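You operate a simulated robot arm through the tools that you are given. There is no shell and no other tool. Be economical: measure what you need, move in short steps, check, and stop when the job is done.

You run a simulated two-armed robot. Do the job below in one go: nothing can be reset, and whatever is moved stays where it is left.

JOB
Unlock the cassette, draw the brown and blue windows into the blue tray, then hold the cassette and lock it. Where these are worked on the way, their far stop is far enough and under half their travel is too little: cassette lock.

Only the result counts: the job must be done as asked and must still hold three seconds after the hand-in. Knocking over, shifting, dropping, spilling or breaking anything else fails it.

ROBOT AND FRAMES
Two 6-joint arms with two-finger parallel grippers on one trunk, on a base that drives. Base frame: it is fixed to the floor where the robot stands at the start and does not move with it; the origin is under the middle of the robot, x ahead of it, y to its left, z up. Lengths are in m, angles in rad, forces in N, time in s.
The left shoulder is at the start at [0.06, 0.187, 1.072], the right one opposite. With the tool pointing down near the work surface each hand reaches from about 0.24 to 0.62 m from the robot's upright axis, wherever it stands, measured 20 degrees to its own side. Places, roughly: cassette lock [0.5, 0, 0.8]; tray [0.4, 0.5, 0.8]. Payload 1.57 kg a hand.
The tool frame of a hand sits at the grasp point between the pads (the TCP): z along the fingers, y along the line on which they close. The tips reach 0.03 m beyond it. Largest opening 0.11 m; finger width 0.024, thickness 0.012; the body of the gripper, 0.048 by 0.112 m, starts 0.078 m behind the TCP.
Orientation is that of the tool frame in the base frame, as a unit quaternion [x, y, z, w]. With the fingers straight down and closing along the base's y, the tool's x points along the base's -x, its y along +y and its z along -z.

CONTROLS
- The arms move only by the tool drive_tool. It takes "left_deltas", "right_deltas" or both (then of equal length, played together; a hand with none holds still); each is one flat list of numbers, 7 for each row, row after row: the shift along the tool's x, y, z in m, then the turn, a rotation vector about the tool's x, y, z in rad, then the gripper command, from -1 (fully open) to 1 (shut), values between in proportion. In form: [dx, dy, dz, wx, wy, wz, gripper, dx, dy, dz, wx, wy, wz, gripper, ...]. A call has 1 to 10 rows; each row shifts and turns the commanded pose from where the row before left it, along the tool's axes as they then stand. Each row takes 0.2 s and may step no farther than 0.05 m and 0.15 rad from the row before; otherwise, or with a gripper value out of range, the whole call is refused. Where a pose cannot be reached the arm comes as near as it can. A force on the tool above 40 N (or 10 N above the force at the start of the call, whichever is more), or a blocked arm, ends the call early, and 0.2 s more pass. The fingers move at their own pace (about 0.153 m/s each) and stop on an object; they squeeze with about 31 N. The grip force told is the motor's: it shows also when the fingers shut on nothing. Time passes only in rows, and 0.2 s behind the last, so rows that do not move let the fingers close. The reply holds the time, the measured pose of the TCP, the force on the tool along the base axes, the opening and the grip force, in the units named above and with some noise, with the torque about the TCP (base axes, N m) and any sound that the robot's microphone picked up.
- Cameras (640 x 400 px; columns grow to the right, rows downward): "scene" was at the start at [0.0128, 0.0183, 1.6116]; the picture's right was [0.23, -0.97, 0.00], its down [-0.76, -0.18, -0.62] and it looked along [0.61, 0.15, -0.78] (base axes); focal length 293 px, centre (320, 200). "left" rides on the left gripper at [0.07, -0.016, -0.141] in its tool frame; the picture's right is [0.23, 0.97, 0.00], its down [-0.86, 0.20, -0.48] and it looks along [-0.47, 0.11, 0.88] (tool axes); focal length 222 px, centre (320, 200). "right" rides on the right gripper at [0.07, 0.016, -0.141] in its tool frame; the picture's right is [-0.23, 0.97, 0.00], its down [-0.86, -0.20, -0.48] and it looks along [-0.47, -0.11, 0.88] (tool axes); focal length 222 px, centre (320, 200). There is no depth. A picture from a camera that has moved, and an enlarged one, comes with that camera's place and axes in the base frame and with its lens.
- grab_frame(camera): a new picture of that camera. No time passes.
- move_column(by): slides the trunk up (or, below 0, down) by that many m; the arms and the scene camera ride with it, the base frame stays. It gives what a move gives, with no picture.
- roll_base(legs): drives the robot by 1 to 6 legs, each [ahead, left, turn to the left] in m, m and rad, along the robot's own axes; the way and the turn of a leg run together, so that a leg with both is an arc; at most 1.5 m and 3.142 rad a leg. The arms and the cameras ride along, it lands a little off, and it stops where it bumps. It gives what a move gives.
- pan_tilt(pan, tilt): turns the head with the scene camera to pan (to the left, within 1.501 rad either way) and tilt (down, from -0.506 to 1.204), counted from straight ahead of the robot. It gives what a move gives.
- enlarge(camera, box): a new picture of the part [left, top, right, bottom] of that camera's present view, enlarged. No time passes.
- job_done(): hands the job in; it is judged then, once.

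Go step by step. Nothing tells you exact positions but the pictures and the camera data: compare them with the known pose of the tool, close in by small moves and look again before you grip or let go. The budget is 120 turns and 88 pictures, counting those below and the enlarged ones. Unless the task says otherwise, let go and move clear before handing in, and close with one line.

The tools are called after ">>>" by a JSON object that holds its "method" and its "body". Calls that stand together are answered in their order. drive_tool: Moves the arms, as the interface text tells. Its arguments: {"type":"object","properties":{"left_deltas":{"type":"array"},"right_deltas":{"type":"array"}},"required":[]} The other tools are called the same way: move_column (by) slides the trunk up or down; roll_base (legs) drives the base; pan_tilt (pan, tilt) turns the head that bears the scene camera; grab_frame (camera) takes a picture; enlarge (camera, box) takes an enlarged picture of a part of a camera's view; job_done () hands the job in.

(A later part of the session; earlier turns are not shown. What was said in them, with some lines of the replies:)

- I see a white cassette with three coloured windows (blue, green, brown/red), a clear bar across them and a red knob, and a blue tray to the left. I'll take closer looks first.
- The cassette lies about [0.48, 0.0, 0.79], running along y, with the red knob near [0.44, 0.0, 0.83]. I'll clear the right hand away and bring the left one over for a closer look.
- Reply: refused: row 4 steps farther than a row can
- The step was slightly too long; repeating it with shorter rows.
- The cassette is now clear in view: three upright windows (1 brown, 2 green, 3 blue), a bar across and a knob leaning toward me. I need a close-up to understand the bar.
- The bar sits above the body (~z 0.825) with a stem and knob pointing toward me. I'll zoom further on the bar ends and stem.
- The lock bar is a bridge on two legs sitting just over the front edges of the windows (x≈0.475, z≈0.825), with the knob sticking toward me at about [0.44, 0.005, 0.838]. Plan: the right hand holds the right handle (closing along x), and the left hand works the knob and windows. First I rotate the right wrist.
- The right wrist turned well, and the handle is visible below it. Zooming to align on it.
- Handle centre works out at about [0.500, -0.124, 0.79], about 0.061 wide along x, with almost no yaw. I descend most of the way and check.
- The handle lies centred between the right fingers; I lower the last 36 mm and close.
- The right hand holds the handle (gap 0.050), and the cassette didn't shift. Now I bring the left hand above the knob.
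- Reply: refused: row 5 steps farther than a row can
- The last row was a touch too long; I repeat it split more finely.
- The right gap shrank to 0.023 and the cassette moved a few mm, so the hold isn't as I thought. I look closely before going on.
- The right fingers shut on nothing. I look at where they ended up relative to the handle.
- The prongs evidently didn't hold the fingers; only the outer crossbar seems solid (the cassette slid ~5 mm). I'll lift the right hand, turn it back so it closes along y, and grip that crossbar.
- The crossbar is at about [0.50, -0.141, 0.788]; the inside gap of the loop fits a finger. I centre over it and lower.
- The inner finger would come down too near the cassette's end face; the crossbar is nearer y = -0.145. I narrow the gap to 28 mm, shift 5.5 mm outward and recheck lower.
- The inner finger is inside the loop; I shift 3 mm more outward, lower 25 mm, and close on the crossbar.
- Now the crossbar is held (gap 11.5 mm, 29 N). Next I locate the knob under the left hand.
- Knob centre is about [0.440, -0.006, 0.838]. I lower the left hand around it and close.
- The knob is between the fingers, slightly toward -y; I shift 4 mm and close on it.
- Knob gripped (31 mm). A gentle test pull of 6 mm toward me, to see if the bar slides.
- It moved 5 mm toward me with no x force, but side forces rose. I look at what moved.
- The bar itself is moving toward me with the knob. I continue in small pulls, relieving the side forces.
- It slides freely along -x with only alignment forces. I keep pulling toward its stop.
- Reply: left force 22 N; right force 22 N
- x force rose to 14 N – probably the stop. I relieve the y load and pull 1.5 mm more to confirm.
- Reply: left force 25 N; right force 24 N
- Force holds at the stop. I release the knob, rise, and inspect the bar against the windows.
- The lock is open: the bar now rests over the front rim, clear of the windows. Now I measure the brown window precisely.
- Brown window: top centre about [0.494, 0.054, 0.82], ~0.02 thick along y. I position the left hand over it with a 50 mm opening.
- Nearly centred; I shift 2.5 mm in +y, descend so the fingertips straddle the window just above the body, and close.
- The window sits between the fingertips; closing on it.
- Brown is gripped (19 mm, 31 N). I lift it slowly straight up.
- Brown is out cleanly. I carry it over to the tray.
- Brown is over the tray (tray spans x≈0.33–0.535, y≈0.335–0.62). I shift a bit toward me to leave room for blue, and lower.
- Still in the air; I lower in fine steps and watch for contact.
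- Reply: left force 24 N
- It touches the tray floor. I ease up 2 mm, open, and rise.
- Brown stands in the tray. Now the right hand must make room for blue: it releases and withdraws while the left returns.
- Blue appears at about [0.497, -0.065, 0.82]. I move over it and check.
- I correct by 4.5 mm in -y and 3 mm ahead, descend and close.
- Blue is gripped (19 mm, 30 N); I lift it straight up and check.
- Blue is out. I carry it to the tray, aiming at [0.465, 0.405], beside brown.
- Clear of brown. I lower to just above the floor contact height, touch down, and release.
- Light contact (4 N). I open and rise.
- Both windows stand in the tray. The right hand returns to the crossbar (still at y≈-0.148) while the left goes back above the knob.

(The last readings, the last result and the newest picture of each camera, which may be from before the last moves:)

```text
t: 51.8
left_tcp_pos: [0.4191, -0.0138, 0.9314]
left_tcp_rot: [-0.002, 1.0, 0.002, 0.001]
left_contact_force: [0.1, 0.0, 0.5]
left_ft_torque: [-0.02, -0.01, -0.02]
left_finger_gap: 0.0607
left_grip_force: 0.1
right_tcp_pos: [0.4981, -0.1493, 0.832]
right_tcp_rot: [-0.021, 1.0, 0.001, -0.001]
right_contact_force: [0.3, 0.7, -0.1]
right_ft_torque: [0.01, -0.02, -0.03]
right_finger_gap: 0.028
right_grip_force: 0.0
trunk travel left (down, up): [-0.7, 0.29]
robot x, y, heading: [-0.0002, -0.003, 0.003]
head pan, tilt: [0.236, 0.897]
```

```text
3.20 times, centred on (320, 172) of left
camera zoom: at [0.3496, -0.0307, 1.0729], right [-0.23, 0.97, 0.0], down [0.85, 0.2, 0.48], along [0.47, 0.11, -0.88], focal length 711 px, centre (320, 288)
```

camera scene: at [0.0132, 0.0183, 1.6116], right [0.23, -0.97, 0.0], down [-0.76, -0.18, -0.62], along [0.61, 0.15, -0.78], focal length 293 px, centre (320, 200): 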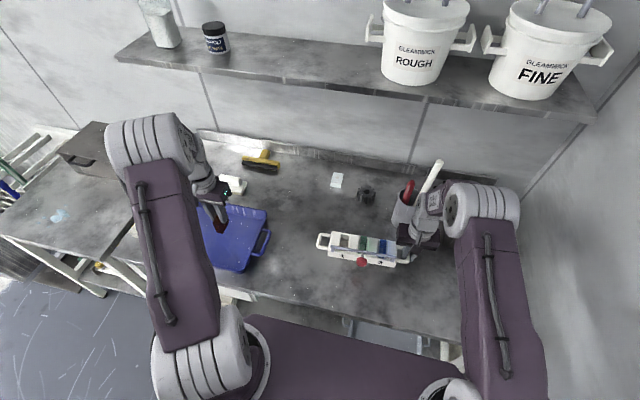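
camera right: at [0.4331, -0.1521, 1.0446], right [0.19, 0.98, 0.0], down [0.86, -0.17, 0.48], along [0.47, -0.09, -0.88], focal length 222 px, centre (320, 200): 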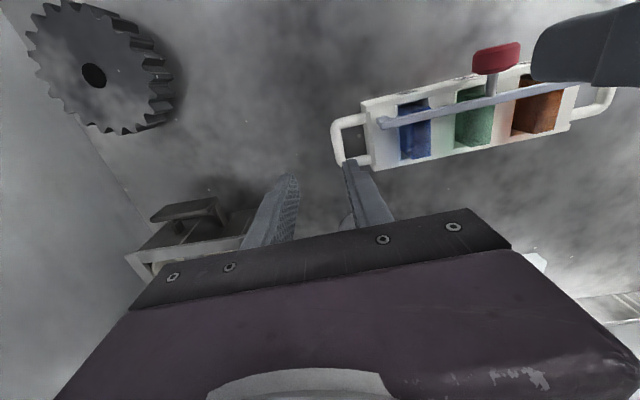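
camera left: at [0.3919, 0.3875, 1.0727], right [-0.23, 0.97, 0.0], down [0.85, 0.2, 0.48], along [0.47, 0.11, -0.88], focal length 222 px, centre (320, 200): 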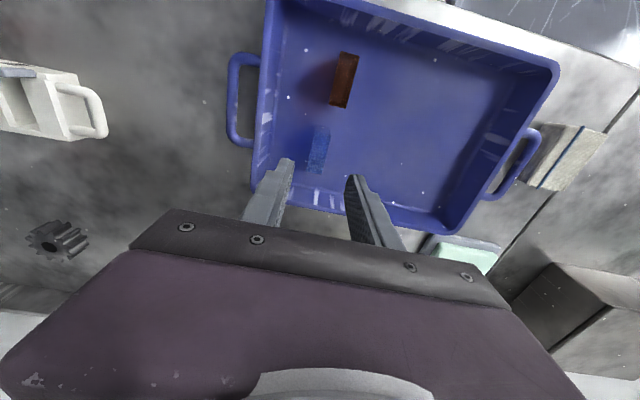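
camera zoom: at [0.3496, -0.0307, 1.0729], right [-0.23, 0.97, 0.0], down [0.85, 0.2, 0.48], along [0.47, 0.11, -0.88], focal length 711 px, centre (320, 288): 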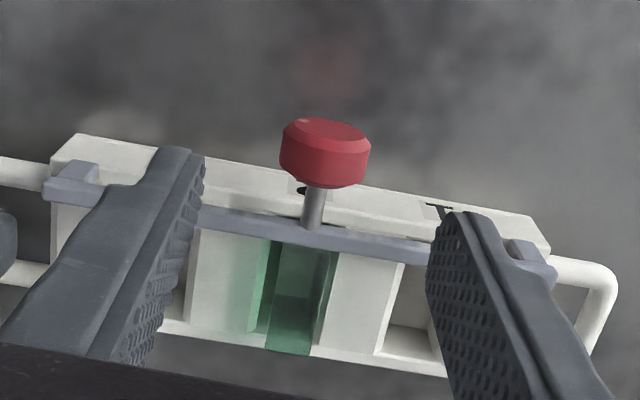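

Right looks as before the earlier grip; I lower and close on the crossbar, and lower the left around the knob.

>>> {"method": "drive_tool", "body": {"right_deltas": [0, -0.0015, 0.01, 0, 0, 0, 0.49, 0, 0, 0.014, 0, 0, 0, 0.49, 0, 0, 0.01, 0, 0, 0, 0.49, 0, 0, 0, 0, 0, 0, 1, 0, 0, 0, 0, 0, 0, 1, 0, 0, 0, 0, 0, 0, 1], "left_deltas": [-0.002, 0.0025, 0, 0, 0, 0, -0.1, 0, 0, 0, 0, 0, 0, -0.1, 0, 0, 0.02, 0, 0, 0, -0.1, 0, 0, 0.04, 0, 0, 0, -0.1, 0, 0, 0.03, 0, 0, 0, -0.1, 0, 0, 0, 0, 0, 0, -0.1]}}

>>> {"method": "enlarge", "body": {"camera": "right", "box": [240, 100, 480, 250]}}

>>> {"method": "enlarge", "body": {"camera": "left", "box": [220, 110, 420, 235]}}

```text
t: 53.2
left_tcp_pos: [0.4204, -0.0078, 0.8423]
left_tcp_rot: [0.001, 1.0, 0.0, 0.0]
left_contact_force: [0.0, 0.1, 0.0]
left_ft_torque: [-0.02, -0.01, 0.02]
left_finger_gap: 0.0606
left_grip_force: 0.2
right_tcp_pos: [0.4974, -0.1496, 0.7961]
right_tcp_rot: [-0.02, 1.0, 0.0, 0.0]
right_contact_force: [-1.6, 0.4, 1.1]
right_ft_torque: [0.0, 0.29, 0.02]
right_finger_gap: 0.0115
right_grip_force: 29.1
trunk travel left (down, up): [-0.7, 0.29]
robot x, y, heading: [-0.0026, -0.0018, 0.001]
head pan, tilt: [0.236, 0.897]
```

```text
2.67 times, centred on (360, 175) of right
camera zoom: at [0.4288, -0.1338, 0.9386], right [0.19, 0.98, 0.0], down [0.86, -0.17, 0.48], along [0.47, -0.09, -0.88], focal length 592 px, centre (213, 267)
```

zoom: 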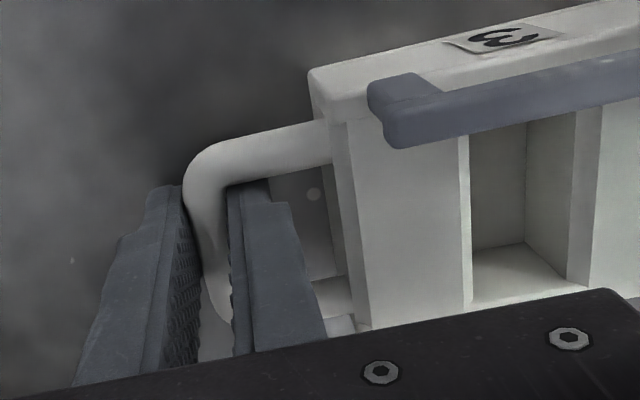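

```text
3.20 times, centred on (320, 172) of left
camera zoom: at [0.3498, -0.0263, 0.9843], right [-0.23, 0.97, 0.0], down [0.85, 0.2, 0.48], along [0.47, 0.11, -0.88], focal length 711 px, centre (320, 288)
```

zoom: 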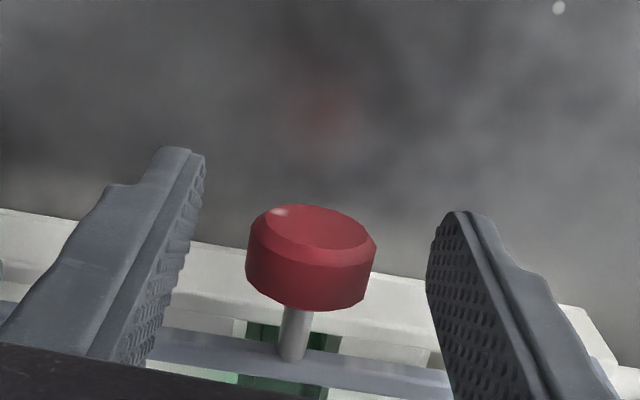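

Held on the right and knob centred on the left. I close on the knob, then push it back 12 mm in small steps.

>>> {"method": "drive_tool", "body": {"left_deltas": [0, -0.0015, 0, 0, 0, 0, 0.5, 0, 0, 0, 0, 0, 0, 1, 0, 0, 0, 0, 0, 0, 1, -0.003, 0, 0, 0, 0, 0, 1, -0.003, 0, 0, 0, 0, 0, 1, -0.003, 0, 0, 0, 0, 0, 1, -0.003, 0, 0, 0, 0, 0, 1, 0, 0, 0, 0, 0, 0, 1]}}

```text
t: 55.0
left_tcp_pos: [0.4321, -0.0088, 0.8413]
left_tcp_rot: [0.0, 1.0, 0.001, 0.002]
left_contact_force: [1.2, 16.6, 28.7]
left_ft_torque: [0.46, -0.49, 0.47]
left_finger_gap: 0.0306
left_grip_force: 30.8
right_tcp_pos: [0.4973, -0.1495, 0.7972]
right_tcp_rot: [-0.021, 1.0, 0.0, 0.0]
right_contact_force: [1.0, -12.6, -9.2]
right_ft_torque: [-0.1, -0.68, -0.05]
right_finger_gap: 0.0116
right_grip_force: 28.9
trunk travel left (down, up): [-0.7, 0.29]
robot x, y, heading: [0.001, 0.0001, -0.001]
head pan, tilt: [0.236, 0.897]
```

Side loads built up (z 29 N, y 17 N); I relieve those and push on.

>>> {"method": "drive_tool", "body": {"left_deltas": [0, 0.0008, -0.0013, 0, 0, 0, 1, -0.002, 0, 0, 0, 0, 0, 1, -0.002, 0, 0, 0, 0, 0, 1, 0, 0, 0, 0, 0, 0, 1]}}

```text
t: 56.0
left_tcp_pos: [0.4352, -0.0096, 0.8415]
left_tcp_rot: [0.0, 1.0, 0.0, 0.001]
left_contact_force: [-0.4, 1.2, 11.5]
left_ft_torque: [0.02, -0.04, 0.36]
left_finger_gap: 0.0307
left_grip_force: 31.4
right_tcp_pos: [0.4977, -0.1482, 0.7971]
right_tcp_rot: [-0.02, 1.0, 0.0, 0.001]
right_contact_force: [-1.7, -3.2, -0.5]
right_ft_torque: [-0.02, 0.03, 0.0]
right_finger_gap: 0.0116
right_grip_force: 28.6
trunk travel left (down, up): [-0.7, 0.29]
robot x, y, heading: [0.0042, -0.001, 0.003]
head pan, tilt: [0.236, 0.897]
```

Still free in x; I continue toward the stop.

>>> {"method": "drive_tool", "body": {"left_deltas": [-0.002, 0, -0.0005, 0, 0, 0, 1, -0.002, 0, 0, 0, 0, 0, 1, 0, 0, 0, 0, 0, 0, 1]}}

```text
t: 56.8
left_tcp_pos: [0.439, -0.0082, 0.8399]
left_tcp_rot: [0.0, 1.0, 0.001, 0.0]
left_contact_force: [-7.1, -2.5, -0.1]
left_ft_torque: [0.01, 0.7, 0.04]
left_finger_gap: 0.0308
left_grip_force: 30.5
right_tcp_pos: [0.4989, -0.1476, 0.7974]
right_tcp_rot: [-0.02, 1.0, 0.001, 0.002]
right_contact_force: [4.6, 0.4, 1.0]
right_ft_torque: [0.05, -0.04, -0.69]
right_finger_gap: 0.0112
right_grip_force: 29.1
trunk travel left (down, up): [-0.7, 0.29]
robot x, y, heading: [-0.0024, 0.0037, 0.004]
head pan, tilt: [0.236, 0.897]
```

The stop is being reached (x -7 N). One more millimetre pair to seat it firmly.

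>>> {"method": "drive_tool", "body": {"left_deltas": [-0.0015, 0, 0, 0, 0, 0, 1, -0.001, 0, 0, 0, 0, 0, 1, 0, 0, 0, 0, 0, 0, 1]}}

>>> {"method": "enlarge", "body": {"camera": "scene", "box": [310, 215, 430, 290]}}

```text
t: 57.6
left_tcp_pos: [0.4428, -0.0069, 0.84]
left_tcp_rot: [-0.001, 1.0, 0.002, 0.0]
left_contact_force: [-8.1, 9.9, 1.6]
left_ft_torque: [0.2, 0.54, 0.19]
left_finger_gap: 0.0306
left_grip_force: 30.7
right_tcp_pos: [0.4986, -0.1502, 0.7964]
right_tcp_rot: [-0.02, 1.0, 0.0, 0.001]
right_contact_force: [8.8, -9.2, 2.9]
right_ft_torque: [-0.12, 0.14, -0.75]
right_finger_gap: 0.0122
right_grip_force: 29.2
trunk travel left (down, up): [-0.7, 0.29]
robot x, y, heading: [0.0006, 0.0016, 0.001]
head pan, tilt: [0.236, 0.897]
```

```text
5.33 times, centred on (370, 252) of scene
camera zoom: at [0.0124, 0.0186, 1.6116], right [0.23, -0.97, 0.0], down [-0.76, -0.18, -0.62], along [0.61, 0.15, -0.78], focal length 1561 px, centre (53, -80)
```

zoom: 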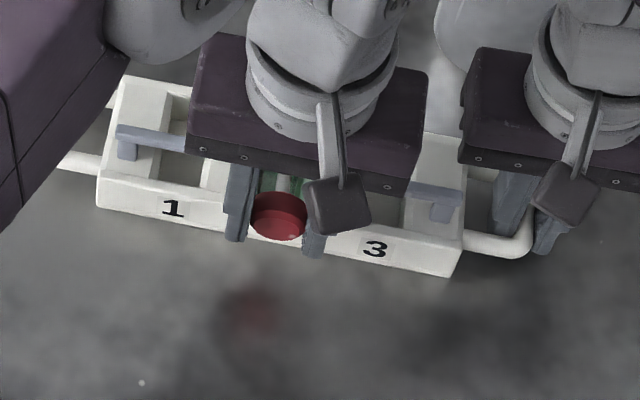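

Body and bar have the same relation as at the start, so it is locked at its stop. I release the knob with the left and rise clear, still holding on the right.

>>> {"method": "drive_tool", "body": {"left_deltas": [0, 0, 0, 0, 0, 0, -0.1, 0, 0, 0, 0, 0, 0, -0.1, 0, 0, -0.03, 0, 0, 0, -0.1, 0, 0, -0.04, 0, 0, 0, -0.1, 0, 0.04, -0.02, 0, 0, 0, -0.1, 0, 0.045, 0, 0, 0, 0, -0.1, 0, 0.045, 0, 0, 0, 0, -0.1, 0, 0.045, 0, 0, 0, 0, -0.1, 0, 0, 0, 0, 0, 0, -0.1]}}

>>> {"method": "enlarge", "body": {"camera": "scene", "box": [310, 215, 430, 290]}}

>>> {"method": "enlarge", "body": {"camera": "left", "box": [60, 60, 300, 210]}}

```text
t: 59.6
left_tcp_pos: [0.4419, 0.1691, 0.9315]
left_tcp_rot: [0.0, 1.0, 0.001, 0.001]
left_contact_force: [0.3, 0.1, 0.2]
left_ft_torque: [-0.03, -0.02, 0.0]
left_finger_gap: 0.0607
left_grip_force: 0.1
right_tcp_pos: [0.4971, -0.1491, 0.7969]
right_tcp_rot: [-0.02, 1.0, 0.0, 0.0]
right_contact_force: [-1.9, 2.0, 3.4]
right_ft_torque: [0.07, 0.39, -0.13]
right_finger_gap: 0.0115
right_grip_force: 29.0
trunk travel left (down, up): [-0.7, 0.29]
robot x, y, heading: [0.0009, -0.0017, -0.001]
head pan, tilt: [0.236, 0.897]
```

```text
5.33 times, centred on (370, 252) of scene
camera zoom: at [0.0119, 0.0183, 1.6115], right [0.23, -0.97, 0.0], down [-0.76, -0.18, -0.62], along [0.61, 0.15, -0.78], focal length 1561 px, centre (53, -80)
```

zoom: 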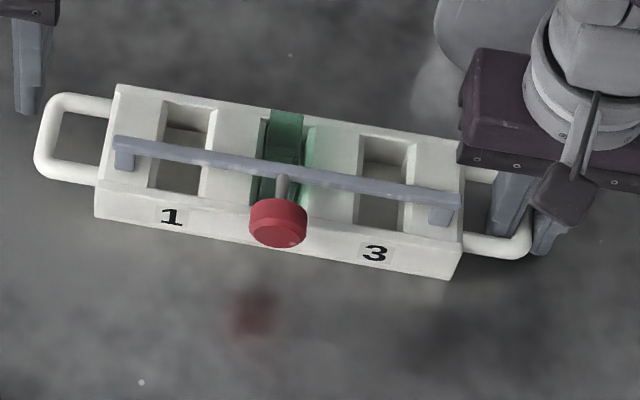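

```text
2.67 times, centred on (180, 135) of left
camera zoom: at [0.3709, 0.1516, 1.0731], right [-0.23, 0.97, 0.0], down [0.85, 0.2, 0.48], along [0.47, 0.11, -0.88], focal length 592 px, centre (693, 373)
```

zoom: 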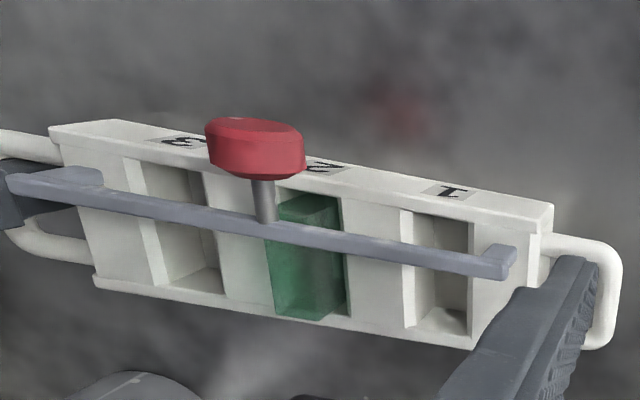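

The bar and knob are exactly where they were at the start relative to the body: locked, with green in place. I let go with the right hand and withdraw upward.

>>> {"method": "drive_tool", "body": {"right_deltas": [0, 0, 0, 0, 0, 0, 0.49, 0, 0, 0, 0, 0, 0, 0.49, 0, 0, -0.01, 0, 0, 0, 0.49, 0, 0, -0.03, 0, 0, 0, 0.49, 0, 0, -0.04, 0, 0, 0, 0.49, 0, 0, -0.04, 0, 0, 0, 0.49, 0, -0.045, 0, 0, 0, 0, 0.49, 0, -0.045, 0, 0, 0, 0, 0.49, 0, 0, 0, 0, 0, 0, 0.49]}}

>>> {"method": "grab_frame", "body": {"camera": "scene"}}

>>> {"method": "enlarge", "body": {"camera": "scene", "box": [310, 215, 430, 290]}}

>>> {"method": "grab_frame", "body": {"camera": "left"}}

```text
t: 61.6
left_tcp_pos: [0.4417, 0.1697, 0.9312]
left_tcp_rot: [0.001, 1.0, -0.001, 0.001]
left_contact_force: [0.2, 0.4, 0.8]
left_ft_torque: [-0.03, 0.02, 0.01]
left_finger_gap: 0.0604
left_grip_force: 0.0
right_tcp_pos: [0.504, -0.2425, 0.9161]
right_tcp_rot: [-0.02, 1.0, -0.001, 0.0]
right_contact_force: [-0.2, 0.4, -0.2]
right_ft_torque: [0.01, -0.01, 0.0]
right_finger_gap: 0.028
right_grip_force: 0.0
trunk travel left (down, up): [-0.7, 0.29]
robot x, y, heading: [0.005, 0.0022, -0.005]
head pan, tilt: [0.236, 0.897]
```

```text
18 pictures are left
camera scene: at [0.0126, 0.0197, 1.6116], right [0.23, -0.97, 0.0], down [-0.76, -0.18, -0.62], along [0.61, 0.14, -0.78], focal length 293 px, centre (320, 200)
```

scene: 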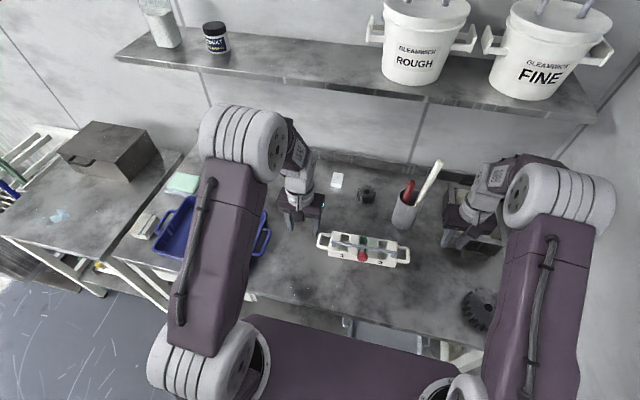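

```text
5.33 times, centred on (370, 252) of scene
camera zoom: at [0.0126, 0.0197, 1.6116], right [0.23, -0.97, 0.0], down [-0.76, -0.18, -0.62], along [0.61, 0.14, -0.78], focal length 1561 px, centre (53, -80)
```

zoom: 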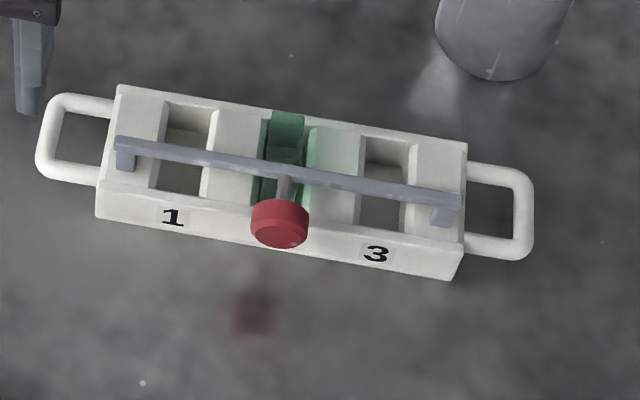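

```text
16 pictures are left
camera left: at [0.3714, 0.1521, 1.0728], right [-0.23, 0.97, 0.0], down [0.85, 0.2, 0.48], along [0.47, 0.11, -0.88], focal length 222 px, centre (320, 200)
```

left: 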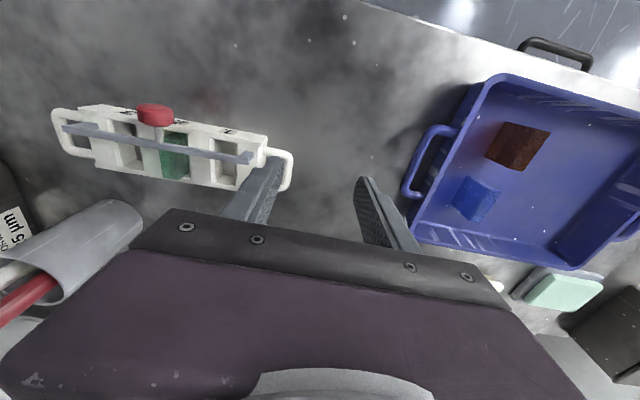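

Everything is in place: brown and blue are in the tray, green is in the cassette, the bar is locked and both hands are clear.

>>> {"method": "job_done", "body": {}}

```text
The job is handed in.
```

I unlocked the cassette, stood the brown and blue windows in the blue tray, then held the cassette by its handle and pushed the lock back to its stop; the cassette itself slid a few millimetres early on, when my first grip on the handle failed.
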